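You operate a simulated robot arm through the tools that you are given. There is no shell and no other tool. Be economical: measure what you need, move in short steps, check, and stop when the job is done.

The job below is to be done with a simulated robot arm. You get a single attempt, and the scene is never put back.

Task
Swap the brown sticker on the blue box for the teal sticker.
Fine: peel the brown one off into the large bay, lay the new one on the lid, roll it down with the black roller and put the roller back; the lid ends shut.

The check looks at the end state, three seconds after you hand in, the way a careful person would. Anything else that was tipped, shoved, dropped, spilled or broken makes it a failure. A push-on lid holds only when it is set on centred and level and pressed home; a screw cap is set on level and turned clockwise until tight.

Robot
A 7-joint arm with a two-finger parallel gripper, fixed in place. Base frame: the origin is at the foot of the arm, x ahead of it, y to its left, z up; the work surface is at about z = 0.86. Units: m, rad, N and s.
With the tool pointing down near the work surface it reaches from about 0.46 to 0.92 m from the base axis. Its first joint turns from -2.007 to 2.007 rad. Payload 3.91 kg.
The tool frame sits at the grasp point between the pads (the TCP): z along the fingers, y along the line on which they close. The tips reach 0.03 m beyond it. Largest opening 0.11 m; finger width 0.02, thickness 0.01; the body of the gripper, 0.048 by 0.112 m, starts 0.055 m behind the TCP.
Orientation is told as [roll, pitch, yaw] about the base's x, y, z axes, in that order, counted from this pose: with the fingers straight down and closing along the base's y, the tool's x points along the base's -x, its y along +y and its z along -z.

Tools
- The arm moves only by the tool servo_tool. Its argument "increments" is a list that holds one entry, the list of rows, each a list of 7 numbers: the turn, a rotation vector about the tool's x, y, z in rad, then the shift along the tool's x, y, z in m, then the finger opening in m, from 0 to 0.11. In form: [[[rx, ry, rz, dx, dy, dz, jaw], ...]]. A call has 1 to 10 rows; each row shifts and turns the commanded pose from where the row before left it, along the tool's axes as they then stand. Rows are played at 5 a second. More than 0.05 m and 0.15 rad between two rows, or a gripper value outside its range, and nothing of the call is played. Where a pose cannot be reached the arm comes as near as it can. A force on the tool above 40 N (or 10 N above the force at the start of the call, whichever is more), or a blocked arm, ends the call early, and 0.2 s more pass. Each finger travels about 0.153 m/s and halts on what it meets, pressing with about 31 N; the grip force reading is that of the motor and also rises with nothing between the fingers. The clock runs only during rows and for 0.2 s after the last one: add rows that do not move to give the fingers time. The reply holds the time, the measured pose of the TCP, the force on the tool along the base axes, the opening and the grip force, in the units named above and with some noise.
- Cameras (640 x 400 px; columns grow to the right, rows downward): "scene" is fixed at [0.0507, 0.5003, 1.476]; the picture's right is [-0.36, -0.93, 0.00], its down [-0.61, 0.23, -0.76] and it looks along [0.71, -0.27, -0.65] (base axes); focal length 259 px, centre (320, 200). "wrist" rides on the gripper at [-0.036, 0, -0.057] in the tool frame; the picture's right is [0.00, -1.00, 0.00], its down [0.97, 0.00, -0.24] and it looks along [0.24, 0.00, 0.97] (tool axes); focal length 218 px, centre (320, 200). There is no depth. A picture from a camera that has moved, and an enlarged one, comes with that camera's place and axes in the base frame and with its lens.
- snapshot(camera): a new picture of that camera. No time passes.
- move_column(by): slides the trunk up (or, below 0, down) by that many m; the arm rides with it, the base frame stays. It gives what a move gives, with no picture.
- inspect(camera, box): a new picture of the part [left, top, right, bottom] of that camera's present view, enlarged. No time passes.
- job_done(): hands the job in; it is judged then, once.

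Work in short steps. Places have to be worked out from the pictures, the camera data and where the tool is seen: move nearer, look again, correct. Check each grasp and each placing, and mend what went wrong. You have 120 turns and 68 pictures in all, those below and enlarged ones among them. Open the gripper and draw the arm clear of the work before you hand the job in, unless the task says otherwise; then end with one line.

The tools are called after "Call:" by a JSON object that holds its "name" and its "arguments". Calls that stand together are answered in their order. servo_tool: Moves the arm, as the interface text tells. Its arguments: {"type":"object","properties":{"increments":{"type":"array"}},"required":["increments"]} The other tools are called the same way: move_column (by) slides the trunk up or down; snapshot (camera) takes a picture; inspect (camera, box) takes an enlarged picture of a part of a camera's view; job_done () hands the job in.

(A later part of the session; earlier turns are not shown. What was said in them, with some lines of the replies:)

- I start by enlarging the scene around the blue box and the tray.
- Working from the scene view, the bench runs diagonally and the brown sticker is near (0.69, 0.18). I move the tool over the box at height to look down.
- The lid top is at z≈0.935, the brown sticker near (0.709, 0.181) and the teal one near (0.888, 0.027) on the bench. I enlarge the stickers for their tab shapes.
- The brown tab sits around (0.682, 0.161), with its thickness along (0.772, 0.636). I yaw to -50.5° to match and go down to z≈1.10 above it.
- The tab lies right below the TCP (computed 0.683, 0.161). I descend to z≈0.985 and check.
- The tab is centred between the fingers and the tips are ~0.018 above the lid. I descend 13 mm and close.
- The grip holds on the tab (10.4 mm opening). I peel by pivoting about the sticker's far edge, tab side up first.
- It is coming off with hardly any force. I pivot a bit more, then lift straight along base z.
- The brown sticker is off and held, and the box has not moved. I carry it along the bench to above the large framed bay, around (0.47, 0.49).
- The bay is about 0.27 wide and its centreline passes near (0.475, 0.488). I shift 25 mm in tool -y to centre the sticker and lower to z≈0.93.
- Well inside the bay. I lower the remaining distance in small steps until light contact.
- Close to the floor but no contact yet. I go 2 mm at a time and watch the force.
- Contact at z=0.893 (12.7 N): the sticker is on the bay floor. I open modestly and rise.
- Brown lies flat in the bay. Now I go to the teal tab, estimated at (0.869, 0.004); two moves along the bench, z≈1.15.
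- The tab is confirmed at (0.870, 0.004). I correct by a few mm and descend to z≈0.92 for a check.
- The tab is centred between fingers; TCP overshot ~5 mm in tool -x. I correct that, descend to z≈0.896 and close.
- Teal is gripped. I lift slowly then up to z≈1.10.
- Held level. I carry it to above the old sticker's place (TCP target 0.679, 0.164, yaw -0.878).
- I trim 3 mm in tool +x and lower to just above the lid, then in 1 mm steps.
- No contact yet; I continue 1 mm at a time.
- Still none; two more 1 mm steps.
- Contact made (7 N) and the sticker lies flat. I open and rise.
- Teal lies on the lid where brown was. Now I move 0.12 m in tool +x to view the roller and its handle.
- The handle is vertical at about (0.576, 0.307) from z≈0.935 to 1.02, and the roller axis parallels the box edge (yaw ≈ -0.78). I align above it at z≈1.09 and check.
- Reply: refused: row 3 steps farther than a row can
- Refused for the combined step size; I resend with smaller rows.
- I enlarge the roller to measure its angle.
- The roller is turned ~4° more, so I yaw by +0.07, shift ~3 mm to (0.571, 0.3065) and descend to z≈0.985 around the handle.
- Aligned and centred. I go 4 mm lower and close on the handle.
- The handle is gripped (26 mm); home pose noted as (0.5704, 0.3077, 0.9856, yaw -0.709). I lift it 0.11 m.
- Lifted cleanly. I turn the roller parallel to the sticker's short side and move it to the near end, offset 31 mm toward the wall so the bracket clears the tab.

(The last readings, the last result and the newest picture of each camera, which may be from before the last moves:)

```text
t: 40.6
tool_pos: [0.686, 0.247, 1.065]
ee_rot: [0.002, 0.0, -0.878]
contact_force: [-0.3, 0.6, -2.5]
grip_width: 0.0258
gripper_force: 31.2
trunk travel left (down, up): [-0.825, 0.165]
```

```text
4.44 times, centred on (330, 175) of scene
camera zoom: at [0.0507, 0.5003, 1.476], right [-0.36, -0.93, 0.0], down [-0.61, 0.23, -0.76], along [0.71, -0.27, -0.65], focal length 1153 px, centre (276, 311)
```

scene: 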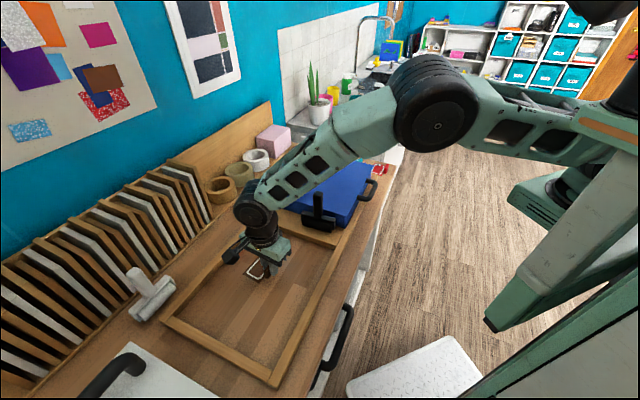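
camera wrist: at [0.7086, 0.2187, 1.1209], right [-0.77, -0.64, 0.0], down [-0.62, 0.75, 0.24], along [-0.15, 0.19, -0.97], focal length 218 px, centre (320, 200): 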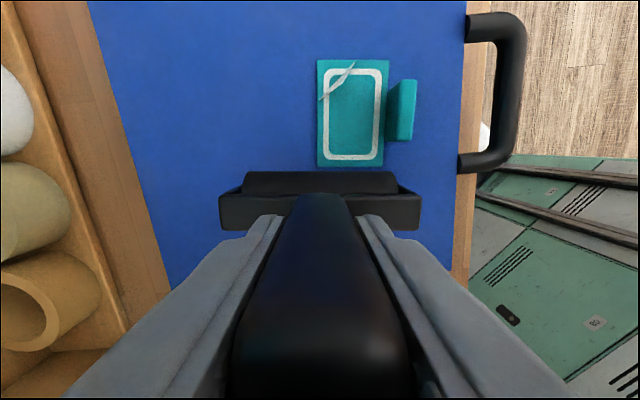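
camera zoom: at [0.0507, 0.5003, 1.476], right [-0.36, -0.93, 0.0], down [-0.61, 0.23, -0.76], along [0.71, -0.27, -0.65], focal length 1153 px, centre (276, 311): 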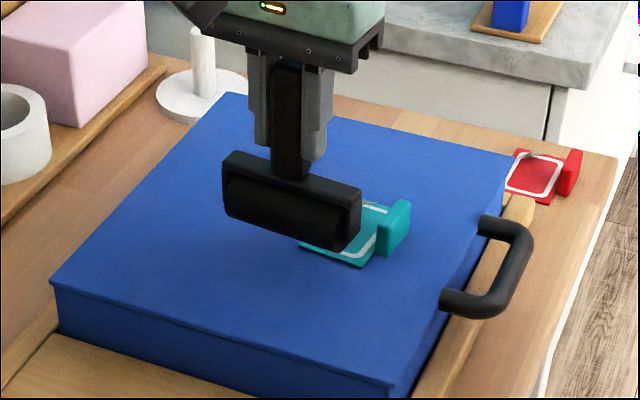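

Tab inner face is ~54 mm from the TCP and the bracket's half length is ~53.5 mm, so I shift 4.5 mm more toward the wall, then lower until contact.

Call:
{"name": "servo_tool", "arguments": {"increments": [[[0, 0, 0, -0.001, 0.0045, 0, 0.01], [0, 0, 0, 0, 0, 0.012, 0.01], [0, 0, 0, 0, 0, 0.004, 0.01], [0, 0, 0, 0, 0, 0.003, 0.01], [0, 0, 0, 0, 0, 0, 0.01]]]}}

Call:
{"name": "inspect", "arguments": {"camera": "scene", "box": [270, 130, 390, 220]}}

```text
t: 41.8
tool_pos: [0.6906, 0.2507, 1.0453]
ee_rot: [0.0, 0.0, -0.878]
contact_force: [-0.4, -0.8, -1.6]
grip_width: 0.0256
gripper_force: 31.3
trunk travel left (down, up): [-0.825, 0.165]
```

```text
4.44 times, centred on (330, 175) of scene
camera zoom: at [0.0507, 0.5003, 1.476], right [-0.36, -0.93, 0.0], down [-0.61, 0.23, -0.76], along [0.71, -0.27, -0.65], focal length 1153 px, centre (276, 311)
```

zoom: 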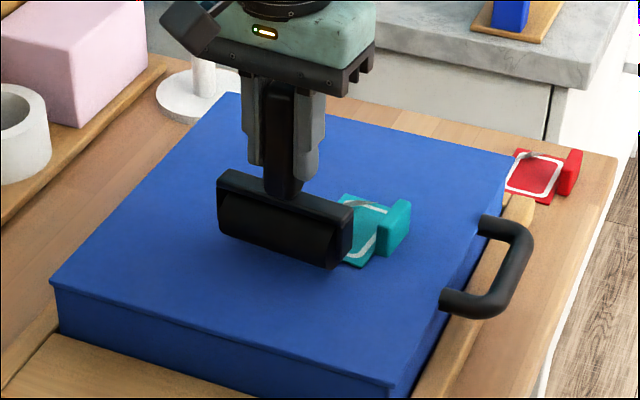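

I continue down in 2 mm steps until the force rises.

Call:
{"name": "servo_tool", "arguments": {"increments": [[[0, 0, 0, 0, 0, 0.002, 0.01], [0, 0, 0, 0, 0, 0.002, 0.01], [0, 0, 0, 0, 0, 0.002, 0.01], [0, 0, 0, 0, 0, 0.001, 0.01], [0, 0, 0, 0, 0, 0, 0.01]]]}}

```text
t: 43.0
tool_pos: [0.6916, 0.2516, 1.0394]
ee_rot: [0.001, 0.0, -0.877]
contact_force: [-0.1, -0.3, -1.4]
grip_width: 0.0255
gripper_force: 30.9
trunk travel left (down, up): [-0.825, 0.165]
```

Call:
{"name": "servo_tool", "arguments": {"increments": [[[0, 0, 0, 0, 0, 0.002, 0.01], [0, 0, 0, 0, 0, 0.001, 0.01], [0, 0, 0, 0, 0, 0, 0.01]]]}}

Call:
{"name": "servo_tool", "arguments": {"increments": [[[0, 0, 0, 0, 0, 0.002, 0.01], [0, 0, 0, 0, 0, 0.001, 0.01], [0, 0, 0, 0, 0, 0, 0.01]]]}}

Call:
{"name": "inspect", "arguments": {"camera": "scene", "box": [290, 150, 370, 210]}}

```text
t: 43.8
tool_pos: [0.6937, 0.2513, 1.0371]
ee_rot: [0.001, -0.001, -0.879]
contact_force: [0.1, 0.9, 1.1]
grip_width: 0.0258
gripper_force: 31.2
trunk travel left (down, up): [-0.825, 0.165]
```

```text
t: 44.6
tool_pos: [0.6922, 0.251, 1.0344]
ee_rot: [0.004, 0.0, -0.877]
contact_force: [-2.6, -3.6, 25.5]
grip_width: 0.0256
gripper_force: 30.9
trunk travel left (down, up): [-0.825, 0.165]
```

```text
6.67 times, centred on (330, 180) of scene
camera zoom: at [0.0507, 0.5003, 1.476], right [-0.36, -0.93, 0.0], down [-0.61, 0.23, -0.76], along [0.71, -0.27, -0.65], focal length 1730 px, centre (253, 333)
```

zoom: 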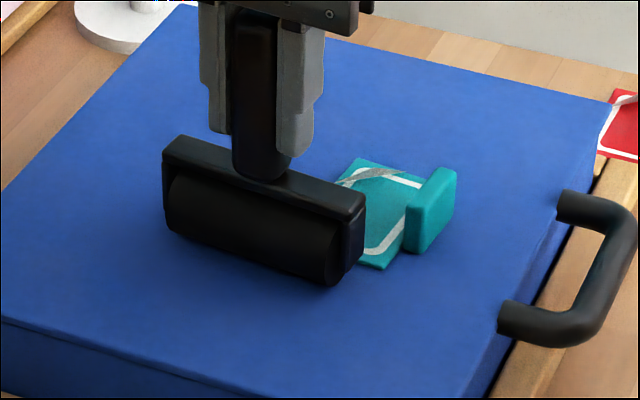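

Contact with the lid at 25 N; the sticker will add a bit of height, so I raise 2 mm and roll the first part onto it, watching the force.

Call:
{"name": "servo_tool", "arguments": {"increments": [[[0, 0, 0, 0, 0, -0.002, 0.01], [0, 0, 0, -0.012, 0, 0, 0.01], [0, 0, 0, -0.012, 0, 0, 0.01], [0, 0, 0, -0.012, 0, 0, 0.01], [0, 0, 0, -0.012, 0, 0, 0.01], [0, 0, 0, 0, 0, 0, 0.01]]]}}

Call:
{"name": "snapshot", "arguments": {"camera": "wrist"}}

Call:
{"name": "inspect", "arguments": {"camera": "scene", "box": [290, 140, 390, 215]}}

```text
t: 46.0
tool_pos: [0.7236, 0.2132, 1.0355]
ee_rot: [0.003, -0.002, -0.877]
contact_force: [-1.4, 2.5, 8.2]
grip_width: 0.0255
gripper_force: 31.3
trunk travel left (down, up): [-0.825, 0.165]
```

```text
25 pictures are left
camera wrist: at [0.7456, 0.1853, 1.0909], right [-0.77, -0.64, 0.0], down [-0.62, 0.75, 0.24], along [-0.15, 0.19, -0.97], focal length 218 px, centre (320, 200)
```

wrist: 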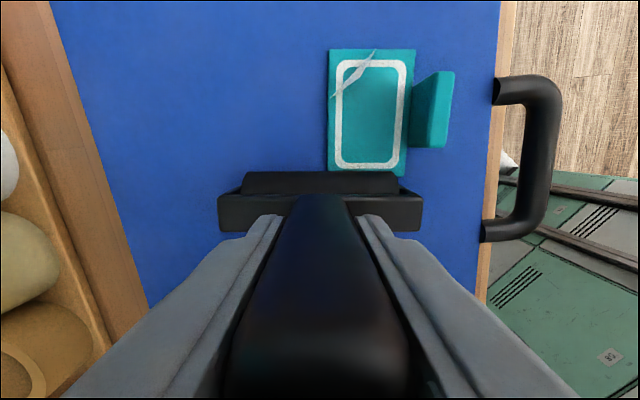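

```text
5.33 times, centred on (340, 178) of scene
camera zoom: at [0.0507, 0.5003, 1.476], right [-0.36, -0.93, 0.0], down [-0.61, 0.23, -0.76], along [0.71, -0.27, -0.65], focal length 1384 px, centre (213, 320)
```

zoom: 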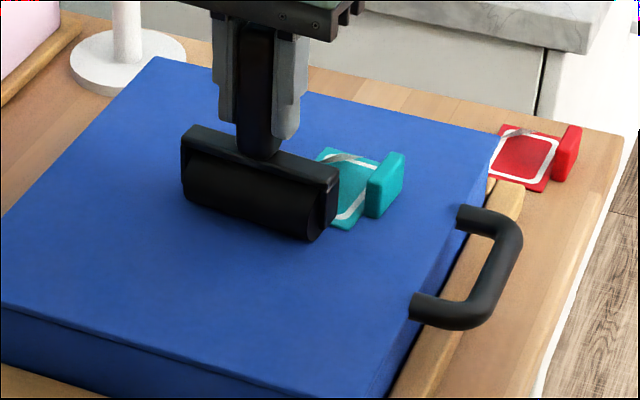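

The roller pushed the loose sticker ~43 mm along the lid instead of climbing it (it's now centred near (0.733, 0.149), still aligned). I'll lift over, push it back squarely from the far side with the roller, and afterwards set the roller down on top of it instead.

Call:
{"name": "servo_tool", "arguments": {"increments": [[[0, 0, 0, 0.003, 0, 0, 0.01], [0, 0, 0, 0, 0, -0.03, 0.01], [0, 0, 0, 0, 0, -0.03, 0.01], [0, 0, 0, -0.042, -0.011, 0, 0.01], [0, 0, 0, -0.042, -0.011, 0, 0.01], [0, 0, 0, -0.042, -0.011, 0, 0.01], [0, 0, 0, 0, 0, 0, 0.01]]]}}

Call:
{"name": "inspect", "arguments": {"camera": "scene", "box": [290, 130, 400, 212]}}

Call:
{"name": "snapshot", "arguments": {"camera": "wrist"}}

```text
t: 47.6
tool_pos: [0.7764, 0.0974, 1.093]
ee_rot: [0.001, 0.0, -0.879]
contact_force: [0.1, 0.8, 0.3]
grip_width: 0.0256
gripper_force: 31.2
trunk travel left (down, up): [-0.825, 0.165]
```

```text
4.88 times, centred on (345, 171) of scene
camera zoom: at [0.0507, 0.5003, 1.476], right [-0.36, -0.93, 0.0], down [-0.61, 0.23, -0.76], along [0.71, -0.27, -0.65], focal length 1266 px, centre (198, 342)
```

zoom: 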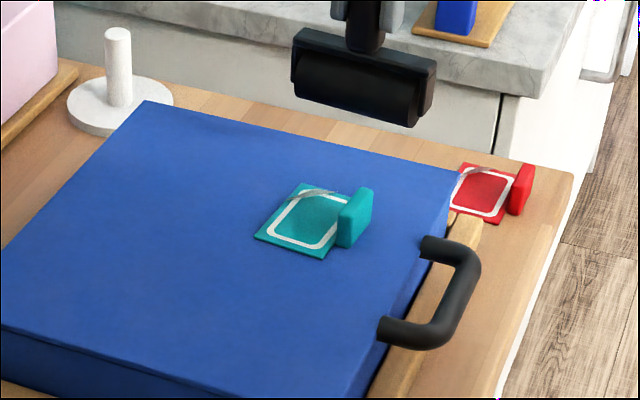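

```text
22 pictures are left
camera wrist: at [0.7988, 0.0687, 1.149], right [-0.77, -0.64, 0.0], down [-0.62, 0.75, 0.24], along [-0.15, 0.19, -0.97], focal length 218 px, centre (320, 200)
```

wrist: 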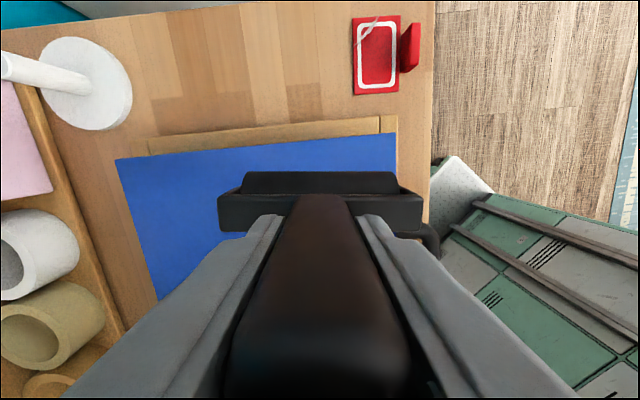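

The roller is clear beyond the sticker's far end and centred on it (far edge ~27 mm away). I lower to the lid.

Call:
{"name": "servo_tool", "arguments": {"increments": [[[0, 0, 0, 0, 0, 0.03, 0.01], [0, 0, 0, 0, 0, 0.02, 0.01], [0, 0, 0, 0, 0, 0.004, 0.01], [0, 0, 0, 0, 0, 0.001, 0.01], [0, 0, 0, 0, 0, 0, 0.01], [0, 0, 0, 0, 0, 0, 0.01]]]}}

```text
t: 49.0
tool_pos: [0.7765, 0.0966, 1.0382]
ee_rot: [0.003, -0.001, -0.878]
contact_force: [-0.3, -0.1, -1.3]
grip_width: 0.0256
gripper_force: 31.6
trunk travel left (down, up): [-0.825, 0.165]
```

Call:
{"name": "servo_tool", "arguments": {"increments": [[[0, 0, 0, 0, 0, 0.001, 0.01], [0, 0, 0, 0, 0, 0, 0.01], [0, 0, 0, 0, 0, 0, 0.01]]]}}

Call:
{"name": "servo_tool", "arguments": {"increments": [[[0, 0, 0, 0, 0, 0.0007, 0.01], [0, 0, 0, 0, 0, 0, 0.01], [0, 0, 0, 0, 0, 0, 0.01]]]}}

```text
t: 49.8
tool_pos: [0.7777, 0.0974, 1.0386]
ee_rot: [0.002, 0.0, -0.88]
contact_force: [-0.3, -0.8, -1.3]
grip_width: 0.0254
gripper_force: 30.7
trunk travel left (down, up): [-0.825, 0.165]
```

```text
t: 50.6
tool_pos: [0.7768, 0.098, 1.0377]
ee_rot: [0.002, 0.001, -0.879]
contact_force: [-0.7, -0.9, -1.0]
grip_width: 0.0259
gripper_force: 30.7
trunk travel left (down, up): [-0.825, 0.165]
```

Just above the lid. I lower 0.7 mm more and push 48 mm in tool +x, then check.

Call:
{"name": "servo_tool", "arguments": {"increments": [[[0, 0, 0, 0, 0, 0.0007, 0.01], [0, 0, 0, 0.008, 0, 0, 0.01], [0, 0, 0, 0.008, 0, 0, 0.01], [0, 0, 0, 0.008, 0, 0, 0.01], [0, 0, 0, 0.008, 0, 0, 0.01], [0, 0, 0, 0.008, 0, 0, 0.01], [0, 0, 0, 0.008, 0, 0, 0.01], [0, 0, 0, 0, 0, 0, 0.01]]]}}

Call:
{"name": "inspect", "arguments": {"camera": "scene", "box": [290, 140, 390, 215]}}

```text
t: 52.4
tool_pos: [0.7473, 0.1335, 1.0371]
ee_rot: [0.001, -0.001, -0.877]
contact_force: [3.3, -11.6, 4.9]
grip_width: 0.0258
gripper_force: 31.3
trunk travel left (down, up): [-0.825, 0.165]
```

```text
5.33 times, centred on (340, 178) of scene
camera zoom: at [0.0507, 0.5003, 1.476], right [-0.36, -0.93, 0.0], down [-0.61, 0.23, -0.76], along [0.71, -0.27, -0.65], focal length 1384 px, centre (213, 320)
```

zoom: 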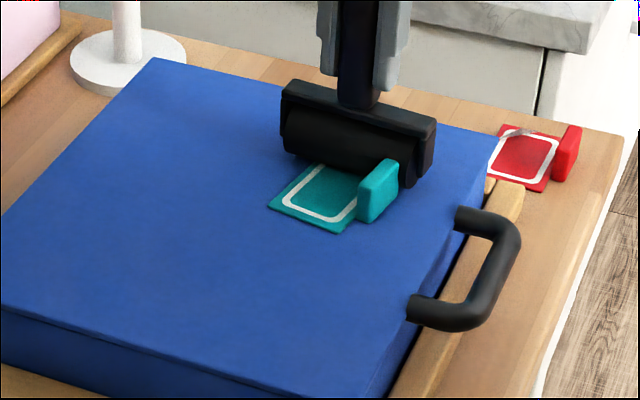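

Sideways force is 12 N and the sticker has barely moved: the roller seems to have climbed its far end and met the tab's end. I back off 6 mm and lift to look.

Call:
{"name": "servo_tool", "arguments": {"increments": [[[0, 0, 0, -0.006, 0, 0, 0.01], [0, 0, 0, 0, 0, -0.02, 0.01], [0, 0, 0, 0, 0, -0.04, 0.01], [0, 0, 0, 0.04, 0, 0, 0.01], [0, 0, 0, 0.04, 0, 0, 0.01], [0, 0, 0, 0.04, 0.01, 0, 0.01], [0, 0, 0, 0.02, 0.02, 0, 0.01], [0, 0, 0, 0, 0, 0, 0.01]]]}}

Call:
{"name": "snapshot", "arguments": {"camera": "wrist"}}

Call:
{"name": "inspect", "arguments": {"camera": "scene", "box": [290, 140, 390, 215]}}

```text
t: 54.2
tool_pos: [0.6854, 0.2579, 1.0955]
ee_rot: [0.0, 0.001, -0.878]
contact_force: [-0.1, -0.2, -2.2]
grip_width: 0.0255
gripper_force: 30.6
trunk travel left (down, up): [-0.825, 0.165]
```

```text
20 pictures are left
camera wrist: at [0.7082, 0.2286, 1.1524], right [-0.77, -0.64, 0.0], down [-0.62, 0.75, 0.24], along [-0.15, 0.18, -0.97], focal length 218 px, centre (320, 200)
```

wrist: 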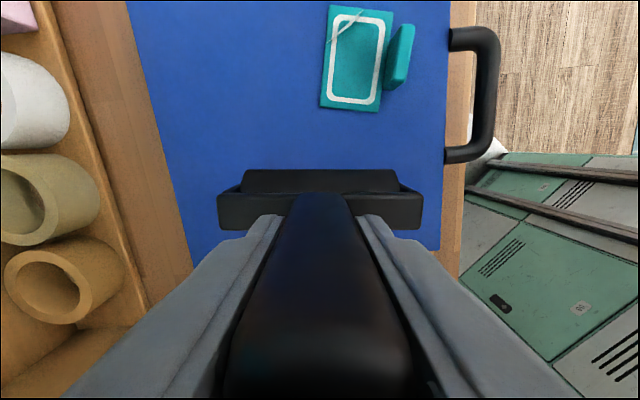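

```text
5.33 times, centred on (340, 178) of scene
camera zoom: at [0.0507, 0.5003, 1.476], right [-0.36, -0.93, 0.0], down [-0.61, 0.23, -0.76], along [0.71, -0.27, -0.65], focal length 1384 px, centre (213, 320)
```

zoom: 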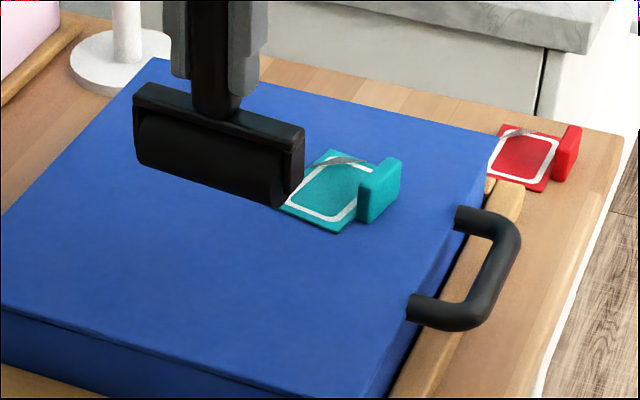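

The sticker is now at ~(0.735, 0.152), slightly turned; the roller hovered too high that time. I retry the push-back from the far end with the drum actually pressed lightly on the lid, in checked stages.

Call:
{"name": "servo_tool", "arguments": {"increments": [[[0, 0, 0, -0.045, 0, 0, 0.01], [0, 0, 0, -0.045, -0.005, 0, 0.01], [0, 0, 0, -0.045, -0.012, 0, 0.01], [0, 0, 0, -0.0445, -0.013, 0, 0.01], [0, 0, 0, 0, 0, 0, 0.01], [0, 0, 0, 0, 0, 0.035, 0.01], [0, 0, 0, 0, 0, 0.02, 0.01], [0, 0, 0, 0, 0, 0.002, 0.01], [0, 0, 0, 0, 0, 0, 0.01], [0, 0, 0, 0, 0, 0, 0.01]]]}}

Call:
{"name": "servo_tool", "arguments": {"increments": [[[0, 0, 0, 0, 0, 0.001, 0.01], [0, 0, 0, 0, 0, 0, 0.01], [0, 0, 0, 0, 0, 0, 0.01]]]}}

```text
t: 56.4
tool_pos: [0.7766, 0.0999, 1.0395]
ee_rot: [-0.001, 0.001, -0.879]
contact_force: [0.9, -0.2, -0.7]
grip_width: 0.0258
gripper_force: 31.2
trunk travel left (down, up): [-0.825, 0.165]
```

```text
t: 57.2
tool_pos: [0.7763, 0.0999, 1.0397]
ee_rot: [0.002, -0.001, -0.878]
contact_force: [0.0, -0.9, -0.9]
grip_width: 0.0256
gripper_force: 30.6
trunk travel left (down, up): [-0.825, 0.165]
```

Call:
{"name": "servo_tool", "arguments": {"increments": [[[0, 0, 0, 0, 0, 0.0015, 0.01], [0, 0, 0, 0, 0, 0, 0.01]]]}}

Call:
{"name": "servo_tool", "arguments": {"increments": [[[0, 0, 0, 0, 0, 0.001, 0.01], [0, 0, 0, 0, 0, 0, 0.01]]]}}

Call:
{"name": "servo_tool", "arguments": {"increments": [[[0, 0, 0, 0, 0, 0.001, 0.01], [0, 0, 0, 0, 0, 0, 0.01]]]}}

```text
t: 57.8
tool_pos: [0.7762, 0.1017, 1.0379]
ee_rot: [0.001, 0.001, -0.878]
contact_force: [-0.1, -0.5, -0.5]
grip_width: 0.0259
gripper_force: 30.6
trunk travel left (down, up): [-0.825, 0.165]
```

```text
t: 58.4
tool_pos: [0.7759, 0.1009, 1.0361]
ee_rot: [0.002, 0.0, -0.878]
contact_force: [-0.1, 0.2, -0.4]
grip_width: 0.0257
gripper_force: 30.6
trunk travel left (down, up): [-0.825, 0.165]
```

```text
t: 59.0
tool_pos: [0.776, 0.1001, 1.0366]
ee_rot: [0.003, 0.0, -0.879]
contact_force: [0.8, 0.6, -0.4]
grip_width: 0.0259
gripper_force: 31.1
trunk travel left (down, up): [-0.825, 0.165]
```

Call:
{"name": "servo_tool", "arguments": {"increments": [[[0, 0, 0, 0, 0, 0.001, 0.01], [0, 0, 0, 0, 0, 0, 0.01]]]}}

Call:
{"name": "servo_tool", "arguments": {"increments": [[[0, 0, 0, 0, 0, 0.0005, 0.01], [0, 0, 0, 0, 0, 0, 0.01]]]}}

```text
t: 59.6
tool_pos: [0.7746, 0.0993, 1.0365]
ee_rot: [0.001, 0.001, -0.878]
contact_force: [0.3, -0.6, 0.1]
grip_width: 0.0256
gripper_force: 30.9
trunk travel left (down, up): [-0.825, 0.165]
```

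```text
t: 60.2
tool_pos: [0.7758, 0.1001, 1.0341]
ee_rot: [0.002, -0.002, -0.878]
contact_force: [-2.4, -1.4, 5.0]
grip_width: 0.0255
gripper_force: 30.9
trunk travel left (down, up): [-0.825, 0.165]
```

Light lid contact (5 N). Push first stage 24 mm and look.

Call:
{"name": "servo_tool", "arguments": {"increments": [[[0, 0, 0, 0.006, 0, 0, 0.01], [0, 0, 0, 0.006, 0, 0, 0.01], [0, 0, 0, 0.006, 0, 0, 0.01], [0, 0, 0, 0.006, 0, 0, 0.01], [0, 0, 0, 0, 0, 0, 0.01]]]}}

Call:
{"name": "inspect", "arguments": {"camera": "scene", "box": [290, 140, 390, 215]}}

```text
t: 61.4
tool_pos: [0.7609, 0.1178, 1.0337]
ee_rot: [0.002, -0.001, -0.878]
contact_force: [3.5, -3.0, 12.9]
grip_width: 0.0258
gripper_force: 30.7
trunk travel left (down, up): [-0.825, 0.165]
```

```text
5.33 times, centred on (340, 178) of scene
camera zoom: at [0.0507, 0.5003, 1.476], right [-0.36, -0.93, 0.0], down [-0.61, 0.23, -0.76], along [0.71, -0.27, -0.65], focal length 1384 px, centre (213, 320)
```

zoom: 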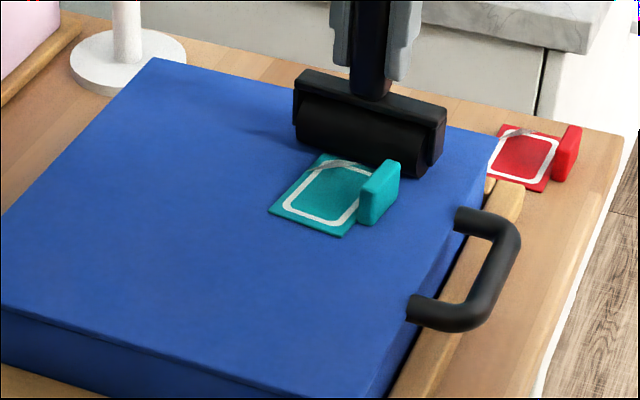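

The sticker is sliding in front of the drum. I continue another 24 mm.

Call:
{"name": "servo_tool", "arguments": {"increments": [[[0, 0, 0, 0.006, 0, 0, 0.01], [0, 0, 0, 0.006, 0, 0, 0.01], [0, 0, 0, 0.006, 0, 0, 0.01], [0, 0, 0, 0.006, 0, 0, 0.01], [0, 0, 0, 0, 0, 0, 0.01]]]}}

Call:
{"name": "inspect", "arguments": {"camera": "scene", "box": [290, 140, 390, 215]}}

```text
t: 62.6
tool_pos: [0.7434, 0.1378, 1.0356]
ee_rot: [0.001, 0.0, -0.879]
contact_force: [0.6, -1.3, 7.4]
grip_width: 0.0258
gripper_force: 31.1
trunk travel left (down, up): [-0.825, 0.165]
```

```text
5.33 times, centred on (340, 178) of scene
camera zoom: at [0.0507, 0.5003, 1.476], right [-0.36, -0.93, 0.0], down [-0.61, 0.23, -0.76], along [0.71, -0.27, -0.65], focal length 1384 px, centre (213, 320)
```

zoom: 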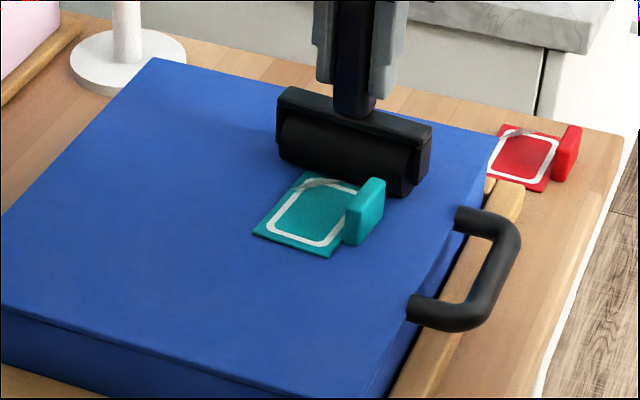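

It follows nicely; about 10 mm short of the original spot (expected corner (322,267), now (329,257)). I push 10 mm more.

Call:
{"name": "servo_tool", "arguments": {"increments": [[[0, 0, 0, 0.005, 0, 0, 0.01], [0, 0, 0, 0.005, 0, 0, 0.01], [0, 0, 0, 0, 0, 0, 0.01], [0, 0, 0, -0.004, 0, 0, 0.01], [0, 0, 0, 0, 0, -0.02, 0.01], [0, 0, 0, 0, 0, -0.04, 0.01], [0, 0, 0, 0, 0, 0, 0.01]]]}}

Call:
{"name": "inspect", "arguments": {"camera": "scene", "box": [290, 140, 390, 215]}}

```text
t: 64.2
tool_pos: [0.7424, 0.1432, 1.0913]
ee_rot: [-0.001, -0.001, -0.877]
contact_force: [-0.5, -0.4, -0.3]
grip_width: 0.026
gripper_force: 30.6
trunk travel left (down, up): [-0.825, 0.165]
```

```text
5.33 times, centred on (340, 178) of scene
camera zoom: at [0.0507, 0.5003, 1.476], right [-0.36, -0.93, 0.0], down [-0.61, 0.23, -0.76], along [0.71, -0.27, -0.65], focal length 1384 px, centre (213, 320)
```

zoom: 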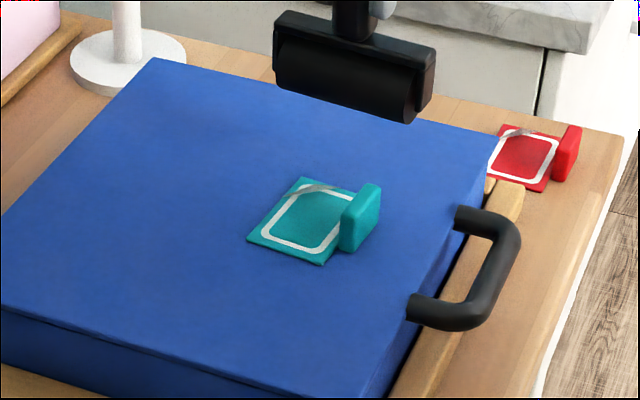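

The sticker is back at ~(0.709, 0.180), same orientation as before. Now I move above it, centred lengthwise, offset 32 mm toward the wall.

Call:
{"name": "servo_tool", "arguments": {"increments": [[[0, 0, 0, 0.0249, 0.0149, 0, 0.01], [0, 0, 0, 0.0248, 0.0149, 0, 0.01], [0, 0, 0, 0, 0, 0.02, 0.01], [0, 0, 0, 0, 0, 0, 0.01], [0, 0, 0, 0, 0, 0, 0.01]]]}}

Call:
{"name": "snapshot", "arguments": {"camera": "wrist"}}

```text
t: 65.4
tool_pos: [0.7338, 0.1988, 1.0743]
ee_rot: [-0.001, 0.001, -0.879]
contact_force: [0.1, -0.4, -2.2]
grip_width: 0.0257
gripper_force: 31.2
trunk travel left (down, up): [-0.825, 0.165]
```

```text
15 pictures are left
camera wrist: at [0.7566, 0.1704, 1.1304], right [-0.77, -0.64, 0.0], down [-0.62, 0.75, 0.24], along [-0.15, 0.19, -0.97], focal length 218 px, centre (320, 200)
```

wrist: 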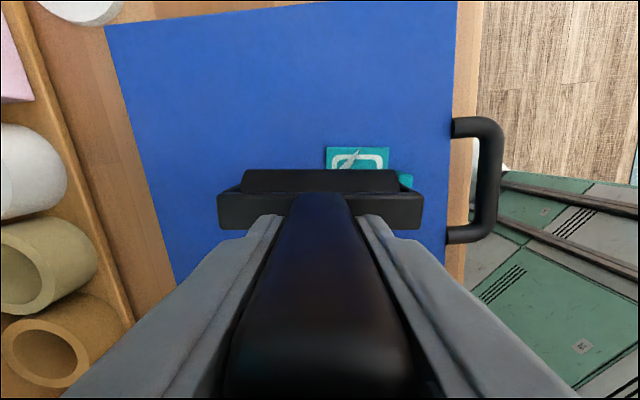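

Sticker centre is 32 mm to the tab side and ~4 mm behind; bracket-to-tab clearance ~6 mm. I trim (+4 mm x, -3 mm y) and lower onto it.

Call:
{"name": "servo_tool", "arguments": {"increments": [[[0, 0, 0, 0.004, -0.003, 0, 0.01], [0, 0, 0, 0, 0, 0.02, 0.01], [0, 0, 0, 0, 0, 0.011, 0.01], [0, 0, 0, 0, 0, 0.002, 0.01], [0, 0, 0, 0, 0, 0, 0.01], [0, 0, 0, 0, 0, 0, 0.01]]]}}

Call:
{"name": "inspect", "arguments": {"camera": "scene", "box": [290, 140, 390, 215]}}

```text
t: 66.8
tool_pos: [0.7272, 0.1998, 1.0433]
ee_rot: [0.001, 0.001, -0.877]
contact_force: [1.4, -0.3, -0.4]
grip_width: 0.0257
gripper_force: 30.4
trunk travel left (down, up): [-0.825, 0.165]
```

```text
5.33 times, centred on (340, 178) of scene
camera zoom: at [0.0507, 0.5003, 1.476], right [-0.36, -0.93, 0.0], down [-0.61, 0.23, -0.76], along [0.71, -0.27, -0.65], focal length 1384 px, centre (213, 320)
```

zoom: 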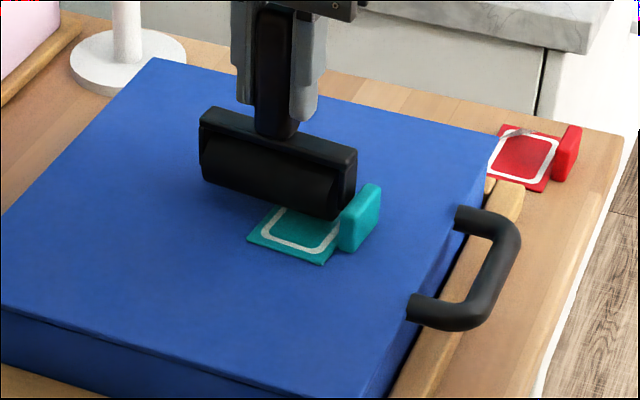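

Clear of the tab. I step down to contact.

Call:
{"name": "servo_tool", "arguments": {"increments": [[[0, 0, 0, 0, 0, 0.002, 0.01], [0, 0, 0, 0, 0, 0.001, 0.01], [0, 0, 0, 0, 0, 0, 0.01]]]}}

Call:
{"name": "servo_tool", "arguments": {"increments": [[[0, 0, 0, 0, 0, 0.002, 0.01], [0, 0, 0, 0, 0, 0, 0.01]]]}}

Call:
{"name": "servo_tool", "arguments": {"increments": [[[0, 0, 0, 0, 0, 0.001, 0.01], [0, 0, 0, 0, 0, 0, 0.01]]]}}

Call:
{"name": "servo_tool", "arguments": {"increments": [[[0, 0, 0, 0, 0, 0.001, 0.01], [0, 0, 0, 0, 0, 0, 0.01]]]}}

```text
t: 67.6
tool_pos: [0.7268, 0.1993, 1.0388]
ee_rot: [0.0, 0.0, -0.878]
contact_force: [-0.3, 0.1, -1.5]
grip_width: 0.0259
gripper_force: 31.3
trunk travel left (down, up): [-0.825, 0.165]
```

```text
t: 68.2
tool_pos: [0.7256, 0.2, 1.0382]
ee_rot: [0.002, 0.0, -0.879]
contact_force: [1.0, -0.8, 2.8]
grip_width: 0.0259
gripper_force: 31.3
trunk travel left (down, up): [-0.825, 0.165]
```

```text
t: 68.8
tool_pos: [0.7281, 0.1984, 1.0375]
ee_rot: [0.004, -0.001, -0.877]
contact_force: [0.4, 1.8, 10.9]
grip_width: 0.0256
gripper_force: 31.5
trunk travel left (down, up): [-0.825, 0.165]
```

```text
t: 69.4
tool_pos: [0.7277, 0.2, 1.0361]
ee_rot: [0.005, 0.001, -0.877]
contact_force: [2.3, 0.0, 20.6]
grip_width: 0.0254
gripper_force: 31.1
trunk travel left (down, up): [-0.825, 0.165]
```

Pressing at ~20 N on the sticker. I roll to the far end and then back over to the near end.

Call:
{"name": "servo_tool", "arguments": {"increments": [[[0, 0, 0, -0.007, 0, 0, 0.01], [0, 0, 0, -0.007, 0, 0, 0.01], [0, 0, 0, -0.007, 0, 0, 0.01], [0, 0, 0, -0.007, 0, 0, 0.01], [0, 0, 0, -0.006, 0, 0, 0.01], [0, 0, 0, 0, 0, 0, 0.01]]]}}

Call:
{"name": "inspect", "arguments": {"camera": "scene", "box": [290, 140, 390, 215]}}

```text
t: 70.8
tool_pos: [0.748, 0.1738, 1.035]
ee_rot: [-0.001, -0.002, -0.878]
contact_force: [-1.4, 0.7, 8.4]
grip_width: 0.0257
gripper_force: 31.4
trunk travel left (down, up): [-0.825, 0.165]
```

```text
5.33 times, centred on (340, 178) of scene
camera zoom: at [0.0507, 0.5003, 1.476], right [-0.36, -0.93, 0.0], down [-0.61, 0.23, -0.76], along [0.71, -0.27, -0.65], focal length 1384 px, centre (213, 320)
```

zoom: 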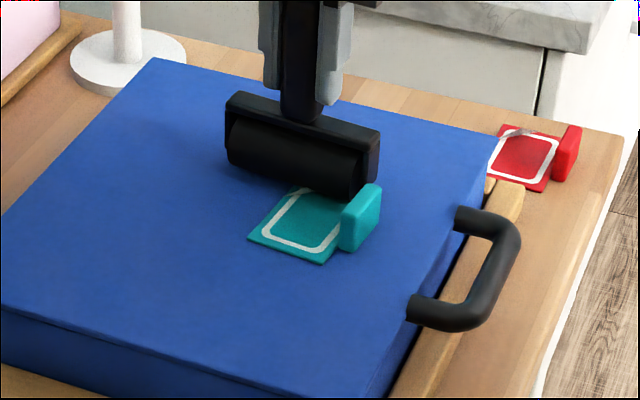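

The sticker stayed put. I roll all the way back to the near end with a touch more pressure.

Call:
{"name": "servo_tool", "arguments": {"increments": [[[0, 0, 0, 0.008, 0, 0, 0.01], [0, 0, 0, 0.008, 0, 0, 0.01], [0, 0, 0, 0.008, 0, 0, 0.01], [0, 0, 0, 0.008, 0, 0, 0.01], [0, 0, 0, 0.008, 0, 0, 0.01], [0, 0, 0, 0.008, 0, 0, 0.01], [0, 0, 0, 0.008, 0, 0, 0.01], [0, 0, 0, 0.008, 0, 0, 0.01], [0, 0, 0, 0.004, 0, 0, 0.01], [0, 0, 0, 0, 0, 0, 0.01]]]}}

Call:
{"name": "inspect", "arguments": {"camera": "scene", "box": [290, 140, 390, 215]}}

```text
t: 73.0
tool_pos: [0.7034, 0.2267, 1.0349]
ee_rot: [0.002, 0.0, -0.878]
contact_force: [1.4, -3.1, 11.6]
grip_width: 0.0256
gripper_force: 31.0
trunk travel left (down, up): [-0.825, 0.165]
```

```text
5.33 times, centred on (340, 178) of scene
camera zoom: at [0.0507, 0.5003, 1.476], right [-0.36, -0.93, 0.0], down [-0.61, 0.23, -0.76], along [0.71, -0.27, -0.65], focal length 1384 px, centre (213, 320)
```

zoom: 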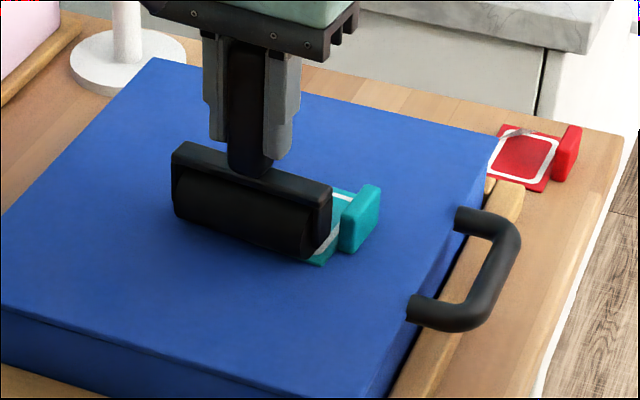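

One more pass to the far end and back to the middle, then lift to inspect.

Call:
{"name": "servo_tool", "arguments": {"increments": [[[0, 0, 0, -0.008, 0, 0.0004, 0.01], [0, 0, 0, -0.008, 0, 0, 0.01], [0, 0, 0, -0.008, 0, 0, 0.01], [0, 0, 0, -0.008, 0, 0, 0.01], [0, 0, 0, -0.008, 0, 0, 0.01], [0, 0, 0, -0.008, 0, 0, 0.01], [0, 0, 0, -0.008, 0, 0, 0.01], [0, 0, 0, -0.008, 0, 0, 0.01], [0, 0, 0, 0, 0, 0, 0.01]]]}}

Call:
{"name": "servo_tool", "arguments": {"increments": [[[0, 0, 0, 0.01, 0, 0, 0.01], [0, 0, 0, 0.01, 0, 0, 0.01], [0, 0, 0, 0.01, 0, 0, 0.01], [0, 0, 0, 0, 0, -0.02, 0.01], [0, 0, 0, 0, 0, -0.04, 0.01], [0, 0, 0, 0.045, 0, 0, 0.01], [0, 0, 0, 0.045, 0, 0, 0.01], [0, 0, 0, 0, 0, 0, 0.01]]]}}

Call:
{"name": "inspect", "arguments": {"camera": "scene", "box": [290, 140, 390, 215]}}

```text
t: 75.0
tool_pos: [0.7456, 0.1789, 1.0337]
ee_rot: [0.003, 0.0, -0.877]
contact_force: [-3.3, 4.5, 19.8]
grip_width: 0.0258
gripper_force: 31.4
trunk travel left (down, up): [-0.825, 0.165]
```

```text
t: 76.8
tool_pos: [0.6719, 0.2684, 1.0929]
ee_rot: [0.0, 0.0, -0.876]
contact_force: [1.0, 0.2, -1.8]
grip_width: 0.0258
gripper_force: 30.9
trunk travel left (down, up): [-0.825, 0.165]
```

```text
5.33 times, centred on (340, 178) of scene
camera zoom: at [0.0507, 0.5003, 1.476], right [-0.36, -0.93, 0.0], down [-0.61, 0.23, -0.76], along [0.71, -0.27, -0.65], focal length 1384 px, centre (213, 320)
```

zoom: 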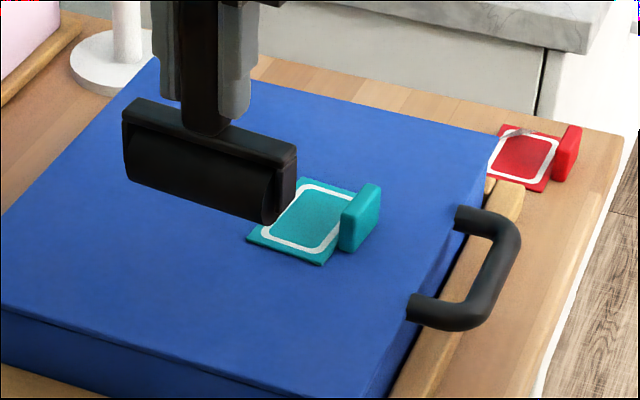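

The crease is gone and the sticker is flat in place — the roll-down worked. Now I return the roller above its home (0.5704, 0.3077, yaw -0.709).

Call:
{"name": "servo_tool", "arguments": {"increments": [[[0, 0, -0.085, 0, 0, 0, 0.01], [0, 0, -0.084, 0, 0, 0, 0.01], [0, 0, 0, 0.0342, -0.0121, 0, 0.01], [0, 0, 0, 0.0342, -0.0121, 0, 0.01], [0, 0, 0, 0.0342, -0.0121, 0, 0.01], [0, 0, 0, 0, 0, 0, 0.01], [0, 0, 0, 0, 0, 0, 0.01]]]}}

```text
t: 78.4
tool_pos: [0.5685, 0.3074, 1.0928]
ee_rot: [0.0, 0.0, -0.709]
contact_force: [0.8, -0.8, -0.9]
grip_width: 0.0259
gripper_force: 30.9
trunk travel left (down, up): [-0.825, 0.165]
```

On target within 2 mm. I lower to z≈0.995 and check before the last steps.

Call:
{"name": "servo_tool", "arguments": {"increments": [[[0, 0, 0, 0, 0, 0.03, 0.01], [0, 0, 0, 0, 0, 0.03, 0.01], [0, 0, 0, 0, 0, 0.025, 0.01], [0, 0, 0, 0, 0, 0.013, 0.01], [0, 0, 0, 0, 0, 0, 0.01], [0, 0, 0, 0, 0, 0, 0.01]]]}}

Call:
{"name": "inspect", "arguments": {"camera": "scene", "box": [260, 150, 380, 240]}}

```text
t: 79.8
tool_pos: [0.5692, 0.3072, 0.9973]
ee_rot: [0.002, -0.001, -0.708]
contact_force: [-0.7, -0.2, -1.3]
grip_width: 0.0258
gripper_force: 30.4
trunk travel left (down, up): [-0.825, 0.165]
```

```text
4.44 times, centred on (320, 195) of scene
camera zoom: at [0.0507, 0.5003, 1.476], right [-0.36, -0.93, 0.0], down [-0.61, 0.23, -0.76], along [0.71, -0.27, -0.65], focal length 1153 px, centre (320, 222)
```

zoom: 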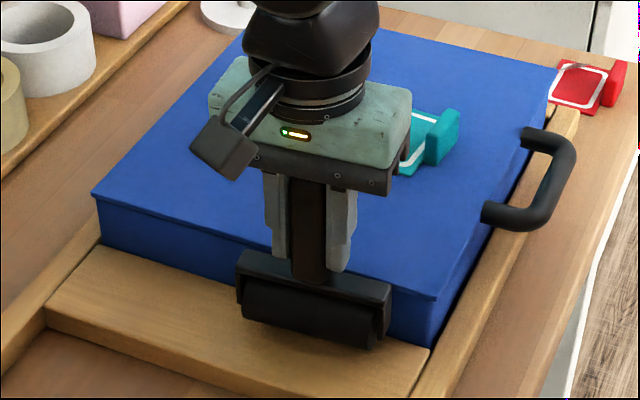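

Correct place over the crossbar. Final lowering in small steps.

Call:
{"name": "servo_tool", "arguments": {"increments": [[[0, 0, 0, 0, 0, 0.006, 0.01], [0, 0, 0, 0, 0, 0.003, 0.01], [0, 0, 0, 0, 0, 0, 0.01]]]}}

Call:
{"name": "servo_tool", "arguments": {"increments": [[[0, 0, 0, 0, 0, 0.002, 0.01], [0, 0, 0, 0, 0, 0, 0.01]]]}}

Call:
{"name": "servo_tool", "arguments": {"increments": [[[0, 0, 0, 0, 0, 0.001, 0.01], [0, 0, 0, 0, 0, 0, 0.01]]]}}

```text
t: 80.6
tool_pos: [0.5683, 0.3087, 0.986]
ee_rot: [-0.001, 0.0, -0.709]
contact_force: [-0.2, -0.2, -1.4]
grip_width: 0.0256
gripper_force: 30.9
trunk travel left (down, up): [-0.825, 0.165]
```

```text
t: 81.2
tool_pos: [0.5686, 0.3092, 0.9854]
ee_rot: [0.0, -0.001, -0.708]
contact_force: [0.3, 0.5, -1.6]
grip_width: 0.0258
gripper_force: 31.1
trunk travel left (down, up): [-0.825, 0.165]
```

```text
t: 81.8
tool_pos: [0.5687, 0.3081, 0.9831]
ee_rot: [-0.001, 0.0, -0.708]
contact_force: [0.7, 0.2, -0.8]
grip_width: 0.0256
gripper_force: 30.7
trunk travel left (down, up): [-0.825, 0.165]
```

Not in contact yet; continuing down 1 mm at a time.

Call:
{"name": "servo_tool", "arguments": {"increments": [[[0, 0, 0, 0, 0, 0.001, 0.01], [0, 0, 0, 0, 0, 0, 0.01]]]}}

Call:
{"name": "servo_tool", "arguments": {"increments": [[[0, 0, 0, 0, 0, 0.001, 0.01], [0, 0, 0, 0, 0, 0, 0.01]]]}}

```text
t: 82.4
tool_pos: [0.5685, 0.3096, 0.9826]
ee_rot: [0.0, 0.001, -0.708]
contact_force: [-0.9, 0.9, -1.4]
grip_width: 0.0257
gripper_force: 30.9
trunk travel left (down, up): [-0.825, 0.165]
```

```text
t: 83.0
tool_pos: [0.5699, 0.3089, 0.9825]
ee_rot: [0.0, 0.0, -0.709]
contact_force: [0.8, -0.2, -1.2]
grip_width: 0.0258
gripper_force: 31.3
trunk travel left (down, up): [-0.825, 0.165]
```

Call:
{"name": "servo_tool", "arguments": {"increments": [[[0, 0, 0, 0, 0, 0.001, 0.01], [0, 0, 0, 0, 0, 0, 0.01]]]}}

Call:
{"name": "servo_tool", "arguments": {"increments": [[[0, 0, 0, 0, 0, 0.001, 0.01], [0, 0, 0, 0, 0, 0, 0.01]]]}}

Call:
{"name": "inspect", "arguments": {"camera": "scene", "box": [280, 180, 360, 240]}}

```text
t: 83.6
tool_pos: [0.5679, 0.3077, 0.9806]
ee_rot: [0.0, 0.0, -0.707]
contact_force: [0.3, 0.5, -1.5]
grip_width: 0.0257
gripper_force: 30.7
trunk travel left (down, up): [-0.825, 0.165]
```

```text
t: 84.2
tool_pos: [0.5683, 0.3077, 0.9791]
ee_rot: [-0.001, 0.001, -0.708]
contact_force: [0.6, 0.0, 2.0]
grip_width: 0.0256
gripper_force: 31.2
trunk travel left (down, up): [-0.825, 0.165]
```

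```text
6.67 times, centred on (320, 210) of scene
camera zoom: at [0.0507, 0.5003, 1.476], right [-0.36, -0.93, 0.0], down [-0.61, 0.23, -0.76], along [0.71, -0.27, -0.65], focal length 1730 px, centre (320, 133)
```

zoom: 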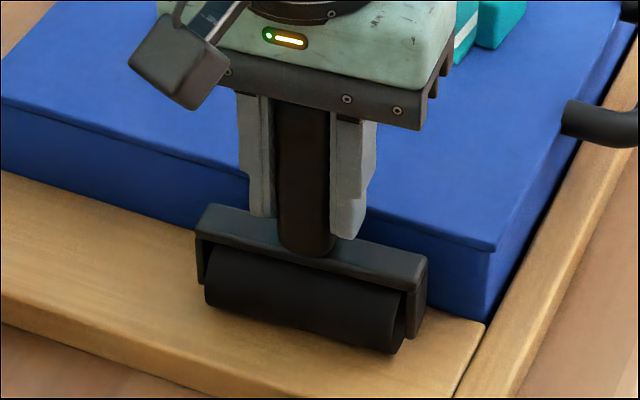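

Touching now (+2 N). I compare the roller's pose in the wrist view with the one at the first grasp before letting go.

Call:
{"name": "snapshot", "arguments": {"camera": "wrist"}}

```text
8 pictures are left
camera wrist: at [0.5949, 0.2844, 1.0364], right [-0.65, -0.76, 0.0], down [-0.74, 0.63, 0.24], along [-0.18, 0.16, -0.97], focal length 218 px, centre (320, 200)
```

wrist: 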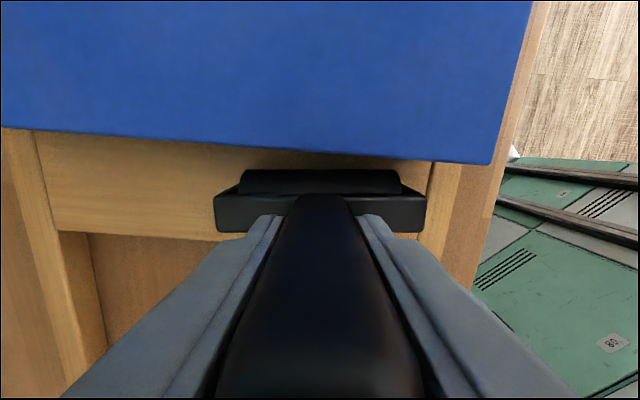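

The handle slid ~6 mm up in the grip, with at most a degree or two of lean. I press down lightly so its base seats flat.

Call:
{"name": "servo_tool", "arguments": {"increments": [[[0, 0, 0, 0, 0, 0.001, 0.01], [0, 0, 0, 0, 0, 0, 0.01], [0, 0, 0, 0, 0, 0, 0.01]]]}}

```text
t: 85.0
tool_pos: [0.5674, 0.3088, 0.9802]
ee_rot: [0.001, -0.002, -0.71]
contact_force: [-1.9, -1.0, 9.5]
grip_width: 0.0256
gripper_force: 30.6
trunk travel left (down, up): [-0.825, 0.165]
```

Seated with 9.5 N. I open just a little and check that it stands.

Call:
{"name": "servo_tool", "arguments": {"increments": [[[0, 0, 0, 0, 0, -0.001, 0.024], [0, 0, 0, 0, 0, 0, 0.03], [0, 0, 0, 0, 0, 0, 0.034], [0, 0, 0, 0, 0, 0, 0.034]]]}}

Call:
{"name": "inspect", "arguments": {"camera": "scene", "box": [260, 150, 380, 240]}}

```text
t: 86.0
tool_pos: [0.5676, 0.3086, 0.9801]
ee_rot: [-0.001, -0.001, -0.707]
contact_force: [0.7, 0.3, 0.7]
grip_width: 0.0341
gripper_force: 0.2
trunk travel left (down, up): [-0.825, 0.165]
```

```text
4.44 times, centred on (320, 195) of scene
camera zoom: at [0.0507, 0.5003, 1.476], right [-0.36, -0.93, 0.0], down [-0.61, 0.23, -0.76], along [0.71, -0.27, -0.65], focal length 1153 px, centre (320, 222)
```

zoom: 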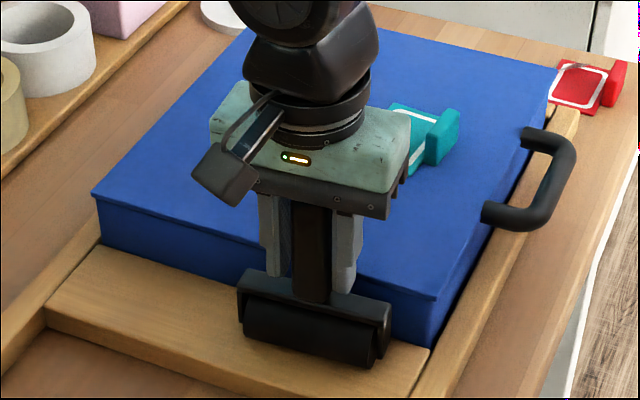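

It stands by itself, same spot as before. I widen the fingers and rise straight up clear of it.

Call:
{"name": "servo_tool", "arguments": {"increments": [[[0, 0, 0, 0, 0, 0, 0.06], [0, 0, 0, 0, 0, 0, 0.07], [0, 0, 0, 0, 0, -0.03, 0.07], [0, 0, 0, 0, 0, -0.045, 0.07], [0, 0, 0, 0, 0, -0.045, 0.07], [0, 0, 0, 0, 0, -0.045, 0.07], [0, 0, 0, 0, 0, -0.045, 0.07], [0, 0, 0, 0, 0, 0, 0.07]]]}}

Call:
{"name": "snapshot", "arguments": {"camera": "wrist"}}

Call:
{"name": "inspect", "arguments": {"camera": "scene", "box": [240, 130, 420, 300]}}

```text
t: 87.8
tool_pos: [0.5671, 0.3074, 1.1909]
ee_rot: [0.0, 0.0, -0.71]
contact_force: [-0.2, -1.1, 1.3]
grip_width: 0.07
gripper_force: 0.0
trunk travel left (down, up): [-0.825, 0.165]
```

```text
6 pictures are left
camera wrist: at [0.5933, 0.2835, 1.2481], right [-0.65, -0.76, 0.0], down [-0.74, 0.63, 0.24], along [-0.18, 0.16, -0.97], focal length 218 px, centre (320, 200)
```

wrist: 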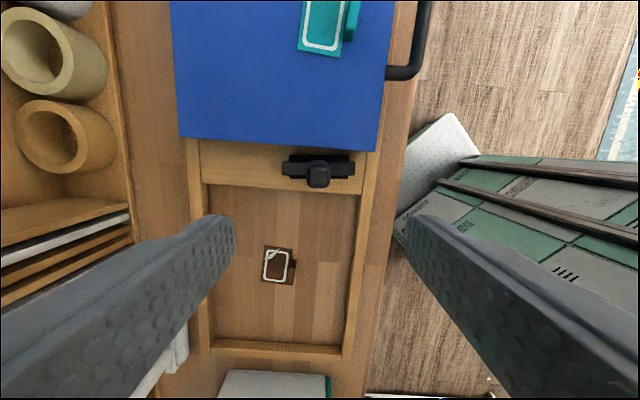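

```text
2.35 times, centred on (330, 215) of scene
camera zoom: at [0.0507, 0.5003, 1.476], right [-0.36, -0.93, 0.0], down [-0.61, 0.23, -0.76], along [0.71, -0.27, -0.65], focal length 610 px, centre (296, 165)
```

zoom: 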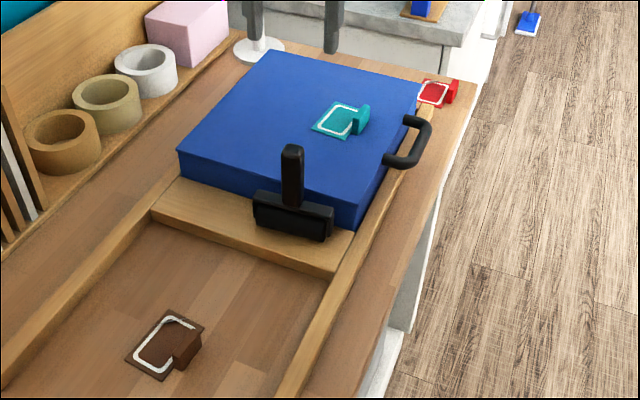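

Everything is in its place: brown in the bay, teal flat on the shut lid, roller standing on the crossbar. I draw the arm back and up.

Call:
{"name": "servo_tool", "arguments": {"increments": [[[0, 0, 0, 0, 0, -0.04, 0.08], [0, 0, 0, 0.015, -0.04, 0, 0.08], [0, 0, 0, 0.015, -0.04, 0, 0.08], [0, 0, 0, 0.015, -0.04, 0, 0.08], [0, 0, 0, 0, 0, 0, 0.08]]]}}

Call:
{"name": "snapshot", "arguments": {"camera": "scene"}}

```text
t: 89.0
tool_pos: [0.4527, 0.2488, 1.2278]
ee_rot: [0.001, -0.001, -0.709]
contact_force: [0.5, 0.2, -0.1]
grip_width: 0.0799
gripper_force: 0.0
trunk travel left (down, up): [-0.825, 0.165]
```

```text
4 pictures are left
```

scene: 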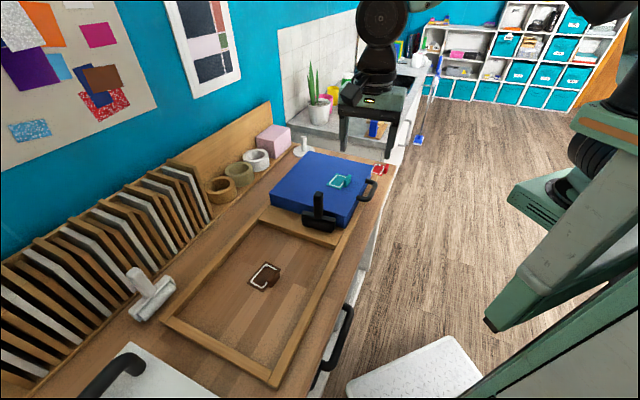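

The scene is as it should be and the arm is clear with the gripper open; I hand in.

Call:
{"name": "job_done", "arguments": {}}

```text
The job is handed in.
```

I handed the job in with the brown sticker in the large bay, the teal sticker rolled flat on the shut blue lid where the brown one was, and the black roller back on its crossbar; on its first pass the roller pushed the teal sticker about 45 mm, so I pushed it back to within about 4 mm before rolling, and the roller could not reach a strip of about 14 mm next to the tab.
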